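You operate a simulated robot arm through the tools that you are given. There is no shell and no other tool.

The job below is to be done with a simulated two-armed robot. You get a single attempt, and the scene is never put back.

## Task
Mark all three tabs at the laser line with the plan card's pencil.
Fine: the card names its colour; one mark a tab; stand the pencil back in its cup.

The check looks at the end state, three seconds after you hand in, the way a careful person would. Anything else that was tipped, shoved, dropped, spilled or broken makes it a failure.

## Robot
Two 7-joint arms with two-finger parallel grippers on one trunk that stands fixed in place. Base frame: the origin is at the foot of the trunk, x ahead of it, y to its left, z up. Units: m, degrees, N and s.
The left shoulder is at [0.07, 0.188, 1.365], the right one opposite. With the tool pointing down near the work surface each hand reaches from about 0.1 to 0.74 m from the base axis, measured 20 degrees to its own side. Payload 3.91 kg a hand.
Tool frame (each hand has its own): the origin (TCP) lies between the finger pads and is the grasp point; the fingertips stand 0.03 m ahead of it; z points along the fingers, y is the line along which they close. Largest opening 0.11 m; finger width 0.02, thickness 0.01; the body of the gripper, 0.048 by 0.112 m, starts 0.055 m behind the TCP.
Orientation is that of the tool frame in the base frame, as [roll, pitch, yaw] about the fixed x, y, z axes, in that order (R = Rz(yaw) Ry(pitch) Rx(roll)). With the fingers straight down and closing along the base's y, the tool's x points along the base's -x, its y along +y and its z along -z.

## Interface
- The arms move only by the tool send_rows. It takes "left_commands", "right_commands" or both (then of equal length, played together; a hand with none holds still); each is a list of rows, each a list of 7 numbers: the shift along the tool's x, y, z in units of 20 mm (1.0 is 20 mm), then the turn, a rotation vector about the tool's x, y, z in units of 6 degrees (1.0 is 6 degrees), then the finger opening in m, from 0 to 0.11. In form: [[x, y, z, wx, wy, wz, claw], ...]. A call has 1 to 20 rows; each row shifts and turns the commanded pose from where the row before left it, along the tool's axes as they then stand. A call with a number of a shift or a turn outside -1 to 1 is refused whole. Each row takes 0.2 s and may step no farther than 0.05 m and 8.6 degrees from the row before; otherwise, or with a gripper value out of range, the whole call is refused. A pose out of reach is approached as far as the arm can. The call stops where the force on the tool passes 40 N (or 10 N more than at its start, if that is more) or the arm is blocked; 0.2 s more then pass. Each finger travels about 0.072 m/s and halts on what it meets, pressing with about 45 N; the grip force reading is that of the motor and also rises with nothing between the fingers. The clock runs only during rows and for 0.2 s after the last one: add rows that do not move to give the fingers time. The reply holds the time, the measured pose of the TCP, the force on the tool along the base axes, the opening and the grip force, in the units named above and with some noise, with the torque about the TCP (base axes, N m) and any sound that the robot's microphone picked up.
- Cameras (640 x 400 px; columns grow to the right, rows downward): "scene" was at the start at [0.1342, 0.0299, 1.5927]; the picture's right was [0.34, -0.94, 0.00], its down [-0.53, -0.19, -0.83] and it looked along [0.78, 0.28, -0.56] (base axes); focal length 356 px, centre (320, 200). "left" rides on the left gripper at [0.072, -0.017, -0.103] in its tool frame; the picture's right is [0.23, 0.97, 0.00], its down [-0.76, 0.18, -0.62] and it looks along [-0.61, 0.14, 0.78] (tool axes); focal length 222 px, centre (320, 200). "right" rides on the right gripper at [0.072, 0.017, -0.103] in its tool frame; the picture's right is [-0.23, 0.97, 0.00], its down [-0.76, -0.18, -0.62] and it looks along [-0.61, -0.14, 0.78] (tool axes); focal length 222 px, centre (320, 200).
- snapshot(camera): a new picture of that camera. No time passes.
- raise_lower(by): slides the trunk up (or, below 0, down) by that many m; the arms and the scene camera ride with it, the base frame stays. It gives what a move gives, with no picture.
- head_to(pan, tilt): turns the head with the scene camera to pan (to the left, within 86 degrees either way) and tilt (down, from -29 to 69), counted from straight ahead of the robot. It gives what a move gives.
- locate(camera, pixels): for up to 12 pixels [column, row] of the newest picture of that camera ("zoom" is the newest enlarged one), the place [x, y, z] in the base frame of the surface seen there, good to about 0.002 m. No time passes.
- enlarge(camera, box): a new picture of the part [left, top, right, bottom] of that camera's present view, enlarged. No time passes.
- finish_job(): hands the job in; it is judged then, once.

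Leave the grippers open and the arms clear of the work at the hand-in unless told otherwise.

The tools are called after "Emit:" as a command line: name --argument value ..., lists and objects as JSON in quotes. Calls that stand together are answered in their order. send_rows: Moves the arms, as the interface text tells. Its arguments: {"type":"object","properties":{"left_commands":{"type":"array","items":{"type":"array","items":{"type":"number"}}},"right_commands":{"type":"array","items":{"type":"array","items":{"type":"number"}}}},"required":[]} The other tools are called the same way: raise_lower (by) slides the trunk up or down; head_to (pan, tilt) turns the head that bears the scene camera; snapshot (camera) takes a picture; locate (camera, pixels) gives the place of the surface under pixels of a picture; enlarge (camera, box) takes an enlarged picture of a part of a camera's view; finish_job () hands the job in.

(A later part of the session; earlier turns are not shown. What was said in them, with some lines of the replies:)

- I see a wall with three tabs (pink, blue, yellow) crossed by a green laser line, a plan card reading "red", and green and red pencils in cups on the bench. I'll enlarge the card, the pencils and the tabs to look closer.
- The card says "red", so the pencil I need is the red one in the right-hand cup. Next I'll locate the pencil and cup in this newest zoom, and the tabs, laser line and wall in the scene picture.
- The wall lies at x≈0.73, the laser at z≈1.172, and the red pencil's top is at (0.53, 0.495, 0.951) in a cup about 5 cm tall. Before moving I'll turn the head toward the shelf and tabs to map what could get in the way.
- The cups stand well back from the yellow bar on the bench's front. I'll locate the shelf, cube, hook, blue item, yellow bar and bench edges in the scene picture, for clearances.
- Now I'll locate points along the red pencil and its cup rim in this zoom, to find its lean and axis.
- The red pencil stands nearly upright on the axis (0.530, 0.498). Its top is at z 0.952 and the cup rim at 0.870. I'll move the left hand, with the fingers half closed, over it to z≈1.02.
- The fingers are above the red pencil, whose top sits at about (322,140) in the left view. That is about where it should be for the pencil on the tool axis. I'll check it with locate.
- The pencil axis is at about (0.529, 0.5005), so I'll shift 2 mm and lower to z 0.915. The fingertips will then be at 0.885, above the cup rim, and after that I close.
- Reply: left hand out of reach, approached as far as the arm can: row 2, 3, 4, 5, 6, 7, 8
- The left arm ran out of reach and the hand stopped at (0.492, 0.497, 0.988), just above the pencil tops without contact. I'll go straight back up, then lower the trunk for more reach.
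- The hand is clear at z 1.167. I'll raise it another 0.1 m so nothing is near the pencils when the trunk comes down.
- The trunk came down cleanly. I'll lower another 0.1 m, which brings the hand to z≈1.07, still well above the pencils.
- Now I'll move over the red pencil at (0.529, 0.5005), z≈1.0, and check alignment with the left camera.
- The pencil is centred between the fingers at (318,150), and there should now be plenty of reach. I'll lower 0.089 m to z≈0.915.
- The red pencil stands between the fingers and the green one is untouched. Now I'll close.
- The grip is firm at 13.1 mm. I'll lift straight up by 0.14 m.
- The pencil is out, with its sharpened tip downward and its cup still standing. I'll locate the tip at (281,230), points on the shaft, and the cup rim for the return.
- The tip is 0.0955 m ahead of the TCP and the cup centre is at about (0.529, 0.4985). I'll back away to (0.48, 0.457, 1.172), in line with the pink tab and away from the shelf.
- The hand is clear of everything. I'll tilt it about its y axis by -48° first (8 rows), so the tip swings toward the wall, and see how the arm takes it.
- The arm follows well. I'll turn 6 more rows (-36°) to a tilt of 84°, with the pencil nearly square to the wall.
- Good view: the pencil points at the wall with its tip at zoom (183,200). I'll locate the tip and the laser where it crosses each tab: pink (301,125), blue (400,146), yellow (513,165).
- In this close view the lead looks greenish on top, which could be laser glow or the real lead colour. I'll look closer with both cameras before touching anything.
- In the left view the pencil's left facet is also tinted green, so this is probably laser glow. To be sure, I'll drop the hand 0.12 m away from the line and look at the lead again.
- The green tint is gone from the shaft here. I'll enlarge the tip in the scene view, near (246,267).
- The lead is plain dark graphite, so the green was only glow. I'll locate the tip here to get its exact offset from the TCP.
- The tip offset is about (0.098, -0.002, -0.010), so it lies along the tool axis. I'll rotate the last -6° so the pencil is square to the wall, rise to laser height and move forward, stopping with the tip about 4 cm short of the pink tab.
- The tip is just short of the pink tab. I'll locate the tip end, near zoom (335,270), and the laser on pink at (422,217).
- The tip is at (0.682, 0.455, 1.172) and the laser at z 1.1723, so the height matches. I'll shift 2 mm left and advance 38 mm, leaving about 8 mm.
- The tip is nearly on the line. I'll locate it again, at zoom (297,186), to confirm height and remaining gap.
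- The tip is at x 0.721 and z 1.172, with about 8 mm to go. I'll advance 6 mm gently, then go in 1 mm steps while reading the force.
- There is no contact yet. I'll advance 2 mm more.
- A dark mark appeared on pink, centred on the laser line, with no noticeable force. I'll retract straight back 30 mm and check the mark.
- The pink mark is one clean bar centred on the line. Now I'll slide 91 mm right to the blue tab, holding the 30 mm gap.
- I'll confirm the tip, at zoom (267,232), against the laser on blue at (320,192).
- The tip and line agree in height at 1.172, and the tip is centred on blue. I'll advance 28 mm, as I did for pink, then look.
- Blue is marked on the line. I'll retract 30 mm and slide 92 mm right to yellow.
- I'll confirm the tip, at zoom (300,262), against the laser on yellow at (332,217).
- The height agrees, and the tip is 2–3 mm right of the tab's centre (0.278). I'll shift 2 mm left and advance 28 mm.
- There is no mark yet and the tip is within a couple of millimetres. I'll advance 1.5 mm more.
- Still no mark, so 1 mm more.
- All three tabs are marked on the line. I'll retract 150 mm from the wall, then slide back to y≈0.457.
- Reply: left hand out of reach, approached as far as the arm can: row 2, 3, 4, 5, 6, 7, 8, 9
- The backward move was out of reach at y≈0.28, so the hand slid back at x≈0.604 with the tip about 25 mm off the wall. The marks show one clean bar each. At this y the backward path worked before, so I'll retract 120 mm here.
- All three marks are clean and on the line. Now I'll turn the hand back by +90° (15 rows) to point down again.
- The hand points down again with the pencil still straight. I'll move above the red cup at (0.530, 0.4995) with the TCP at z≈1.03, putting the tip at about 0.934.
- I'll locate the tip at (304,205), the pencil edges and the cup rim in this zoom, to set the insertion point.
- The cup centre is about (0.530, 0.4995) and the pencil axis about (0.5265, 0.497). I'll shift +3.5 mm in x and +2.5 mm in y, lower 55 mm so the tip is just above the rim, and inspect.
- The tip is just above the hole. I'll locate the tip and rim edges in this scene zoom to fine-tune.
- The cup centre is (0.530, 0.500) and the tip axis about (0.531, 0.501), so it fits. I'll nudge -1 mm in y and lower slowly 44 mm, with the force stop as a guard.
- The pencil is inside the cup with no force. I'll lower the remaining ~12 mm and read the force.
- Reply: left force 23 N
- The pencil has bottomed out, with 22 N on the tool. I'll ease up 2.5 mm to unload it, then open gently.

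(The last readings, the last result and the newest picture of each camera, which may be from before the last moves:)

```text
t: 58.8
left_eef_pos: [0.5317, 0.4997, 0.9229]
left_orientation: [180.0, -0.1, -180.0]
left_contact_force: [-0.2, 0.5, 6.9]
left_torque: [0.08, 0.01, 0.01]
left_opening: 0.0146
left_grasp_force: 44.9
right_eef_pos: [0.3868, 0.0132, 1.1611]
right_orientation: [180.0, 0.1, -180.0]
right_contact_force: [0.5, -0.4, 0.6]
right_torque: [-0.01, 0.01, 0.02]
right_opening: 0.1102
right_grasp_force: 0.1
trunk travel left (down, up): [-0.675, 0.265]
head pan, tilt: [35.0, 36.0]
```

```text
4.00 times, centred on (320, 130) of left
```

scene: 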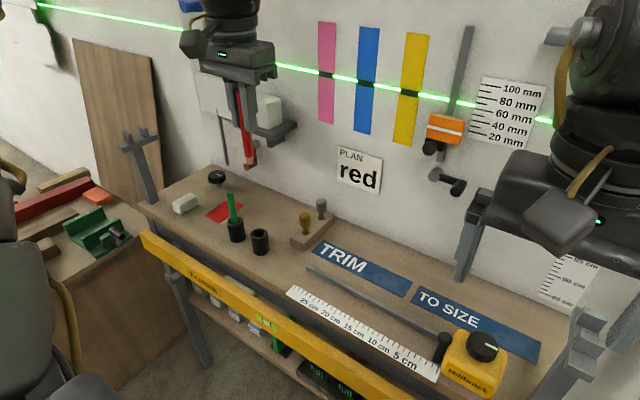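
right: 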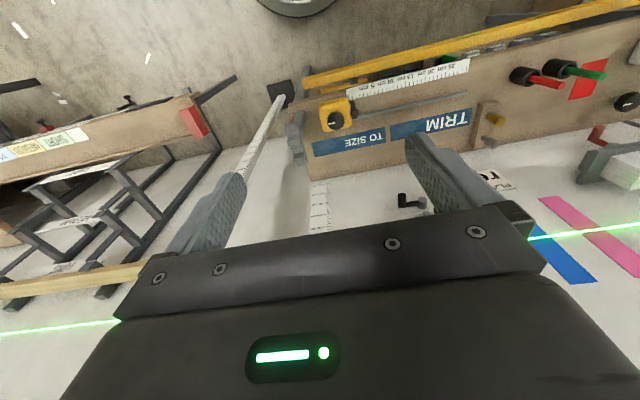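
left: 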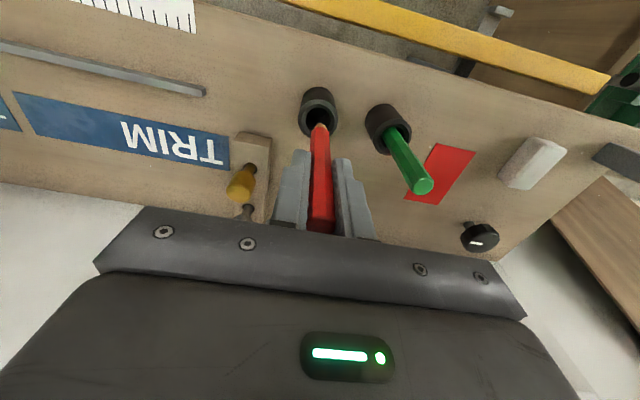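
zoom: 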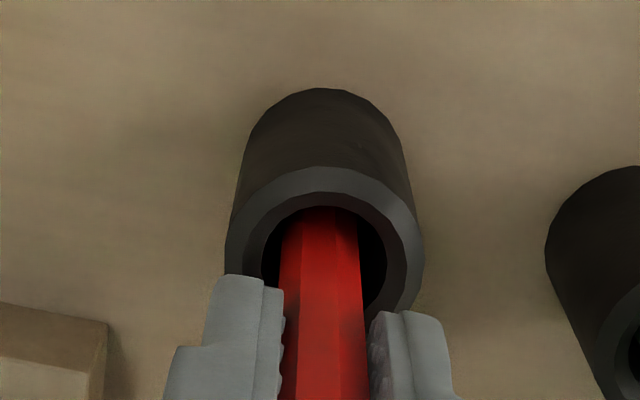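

Only about 7 N is left, so I'll ease up another 0.6 mm and open the fingers slowly to 5 cm, clear of the green pencil.

Emit:
send_rows --left_commands '[[0, 0, -0.03, 0, 0, 0, 0], [0, 0, 0, 0, 0, 0, 0.012], [0, 0, 0, 0, 0, 0, 0.016], [0, 0, 0, 0, 0, 0, 0.02], [0, 0, 0, 0, 0, 0, 0.03], [0, 0, 0, 0, 0, 0, 0.04], [0, 0, 0, 0, 0, 0, 0.05], [0, 0, 0, 0, 0, 0, 0.05]]'

Emit:
snapshot --camera "left"

Emit:
enlarge --camera "scene" --box '[220, 190, 300, 260]'

```text
t: 60.6
left_eef_pos: [0.5335, 0.5, 0.9227]
left_orientation: [-180.0, 0.0, -180.0]
left_contact_force: [-0.3, -0.4, -0.8]
left_torque: [0.04, -0.02, 0.01]
left_opening: 0.0501
left_grasp_force: 0.2
right_eef_pos: [0.3864, 0.0133, 1.1617]
right_orientation: [180.0, 0.1, 180.0]
right_contact_force: [0.5, -0.1, -0.2]
right_torque: [0.02, 0.0, 0.01]
right_opening: 0.1099
right_grasp_force: 0.0
trunk travel left (down, up): [-0.675, 0.265]
head pan, tilt: [35.0, 36.0]
```

```text
taken
```

left: 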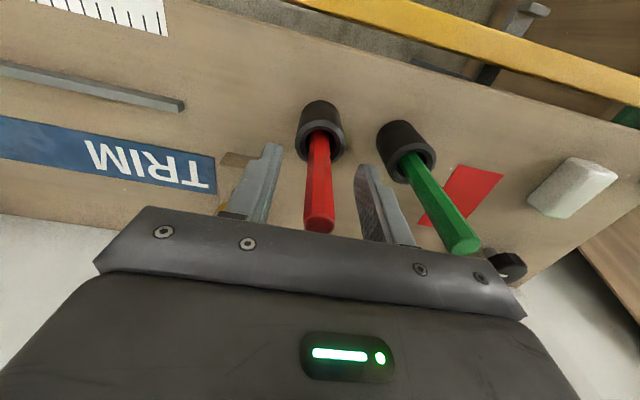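

```text
5.71 times, centred on (260, 225) of scene
```

zoom: 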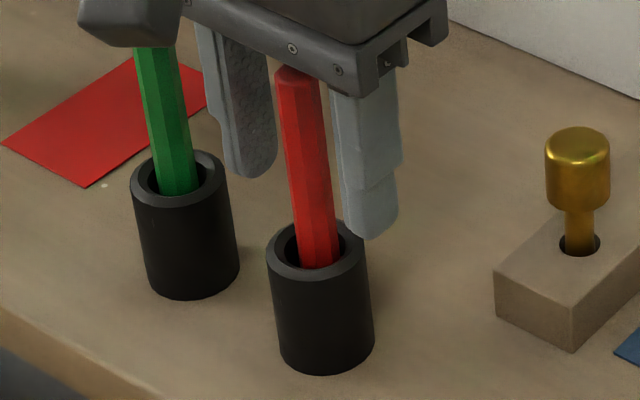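

The red pencil stands free in its cup. I'll lift the hand straight up 0.2 m, clear of both pencils.

Emit:
send_rows --left_commands '[[0, 0, -0.5, 0, 0, 0, 0.05], [0, 0, -0.5, 0, 0, 0, 0.05], [0, 0, -0.9, 0, 0, 0, 0.05], [0, 0, -0.9, 0, 0, 0, 0.05], [0, 0, -0.9, 0, 0, 0, 0.05], [0, 0, -0.9, 0, 0, 0, 0.05], [0, 0, -0.9, 0, 0, 0, 0.05], [0, 0, -0.9, 0, 0, 0, 0.05], [0, 0, -0.9, 0, 0, 0, 0.05], [0, 0, -0.9, 0, 0, 0, 0.05], [0, 0, -0.9, 0, 0, 0, 0.05], [0, 0, -0.9, 0, 0, 0, 0.05]]'

Emit:
snapshot --camera "scene"

Emit:
enlarge --camera "scene" --box '[190, 170, 320, 260]'

Emit:
locate --camera "zoom" --pixels '[[330, 160]]'

```text
t: 63.2
left_eef_pos: [0.5329, 0.5007, 1.1245]
left_orientation: [-180.0, 0.1, -180.0]
left_contact_force: [-0.8, -0.6, -0.5]
left_torque: [0.02, -0.01, 0.03]
left_opening: 0.05
left_grasp_force: 0.0
right_eef_pos: [0.3873, 0.0126, 1.163]
right_orientation: [-179.9, 0.1, -179.9]
right_contact_force: [0.0, -1.0, 0.6]
right_torque: [0.02, 0.0, -0.01]
right_opening: 0.1099
right_grasp_force: 0.2
trunk travel left (down, up): [-0.675, 0.265]
head pan, tilt: [35.0, 36.0]
```

```text
taken
```

scene: 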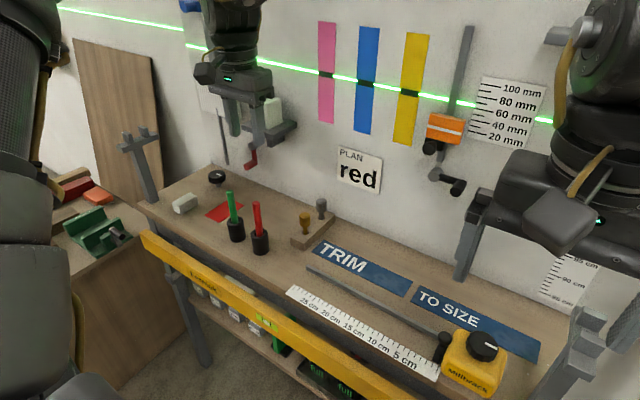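

```text
4.44 times, centred on (255, 215) of scene
```

zoom: 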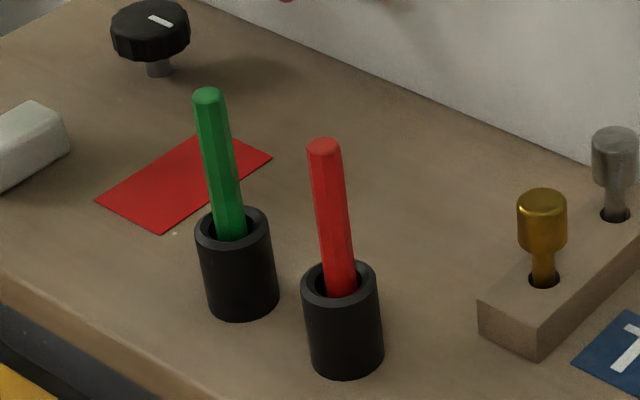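

```text
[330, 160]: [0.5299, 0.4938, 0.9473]
```

The red pencil stands upright in its cup and nothing else has moved. I'll back the hand away to x≈0.43, open it fully and raise the trunk again.

Emit:
send_rows --left_commands '[[0.7, -0.2, -0.3, 0, 0, 0, 0.05], [0.7, -0.2, -0.3, 0, 0, 0, 0.05], [0.7, -0.2, -0.3, 0, 0, 0, 0.06], [0.7, -0.2, -0.3, 0, 0, 0, 0.07], [0.7, -0.2, -0.3, 0, 0, 0, 0.08], [0.7, -0.2, -0.3, 0, 0, 0, 0.09], [0.7, -0.2, -0.3, 0, 0, 0, 0.1], [0, 0, 0, 0, 0, 0, 0.11], [0, 0, 0, 0, 0, 0, 0.11]]'

Emit:
raise_lower --by 0.2

Emit:
snapshot --camera "scene"

Emit:
enlarge --camera "scene" --box '[310, 80, 430, 200]'

Emit:
snapshot --camera "left"

```text
t: 65.2
left_eef_pos: [0.4352, 0.4714, 1.163]
left_orientation: [180.0, 0.1, -180.0]
left_contact_force: [-0.8, 0.0, 0.4]
left_torque: [-0.03, -0.01, 0.0]
left_opening: 0.1101
left_grasp_force: 0.0
right_eef_pos: [0.3857, 0.0137, 1.1621]
right_orientation: [-180.0, 0.0, -180.0]
right_contact_force: [0.4, -0.6, 0.0]
right_torque: [0.01, -0.01, 0.02]
right_opening: 0.1098
right_grasp_force: 0.1
trunk travel left (down, up): [-0.675, 0.265]
head pan, tilt: [35.0, 36.0]
```

```text
t: 67.4
left_eef_pos: [0.4342, 0.4724, 1.3631]
left_orientation: [-180.0, 0.0, 179.9]
left_contact_force: [0.0, 0.2, -0.9]
left_torque: [0.01, 0.0, -0.01]
left_opening: 0.1099
left_grasp_force: 0.0
right_eef_pos: [0.3855, 0.0132, 1.3626]
right_orientation: [179.9, 0.0, -179.9]
right_contact_force: [0.0, -0.9, -0.4]
right_torque: [-0.01, -0.01, 0.02]
right_opening: 0.1101
right_grasp_force: 0.1
trunk travel left (down, up): [-0.875, 0.065]
head pan, tilt: [35.0, 36.0]
```

```text
taken
```

scene: 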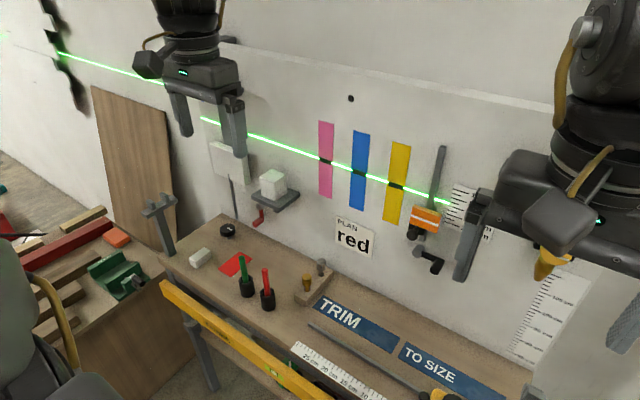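

```text
3.33 times, centred on (370, 140) of scene
```

zoom: 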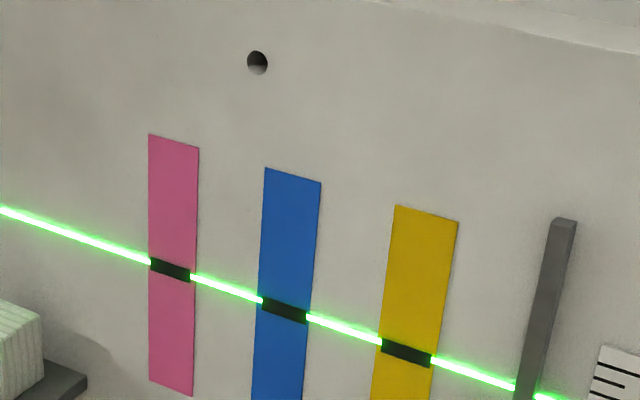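

```text
taken
```

left: 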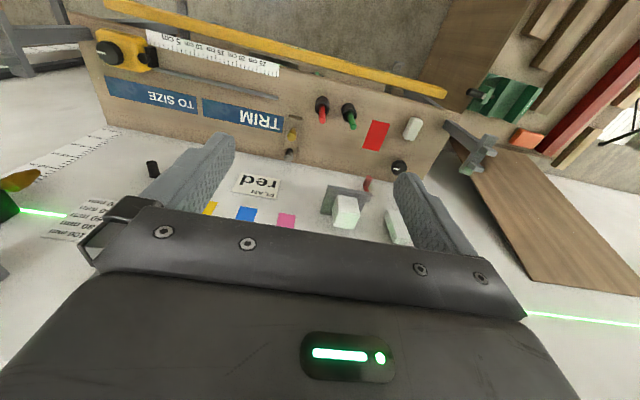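

All three tabs carry one mark each on the laser line. The red pencil is standing in its cup, the rest of the bench and wall looks unchanged, and both grippers are open and clear. I'll hand in now.

Emit:
finish_job

```text
The job is handed in.
```

All three tabs now have one mark each, centred on the laser line. I used the red pencil, the colour the plan card names, and stood it back upright in its cup. The job is handed in, but I don't have the result of the check.

- **Marks:** the pencil leaves a dark graphite bar about 3 cm wide. In the last pictures there was one bar on each of the pink, blue and yellow tabs.
- **Out-of-reach stops:** the arm ran out of reach twice. The first was above the pencils, so I lowered the trunk 0.2 m to reach them. The second was while backing off the yellow tab, so the hand slid sideways with the tip about 25 mm off the wall. Neither touched anything.
- **Returning the pencil:** it pressed on the cup bottom with about 22 N before I eased off and let go. The cup still looked in place afterwards.
- **End state:** both grippers are open and clear of the work, and the trunk is back at its starting height. Nothing else looked moved in the final pictures.
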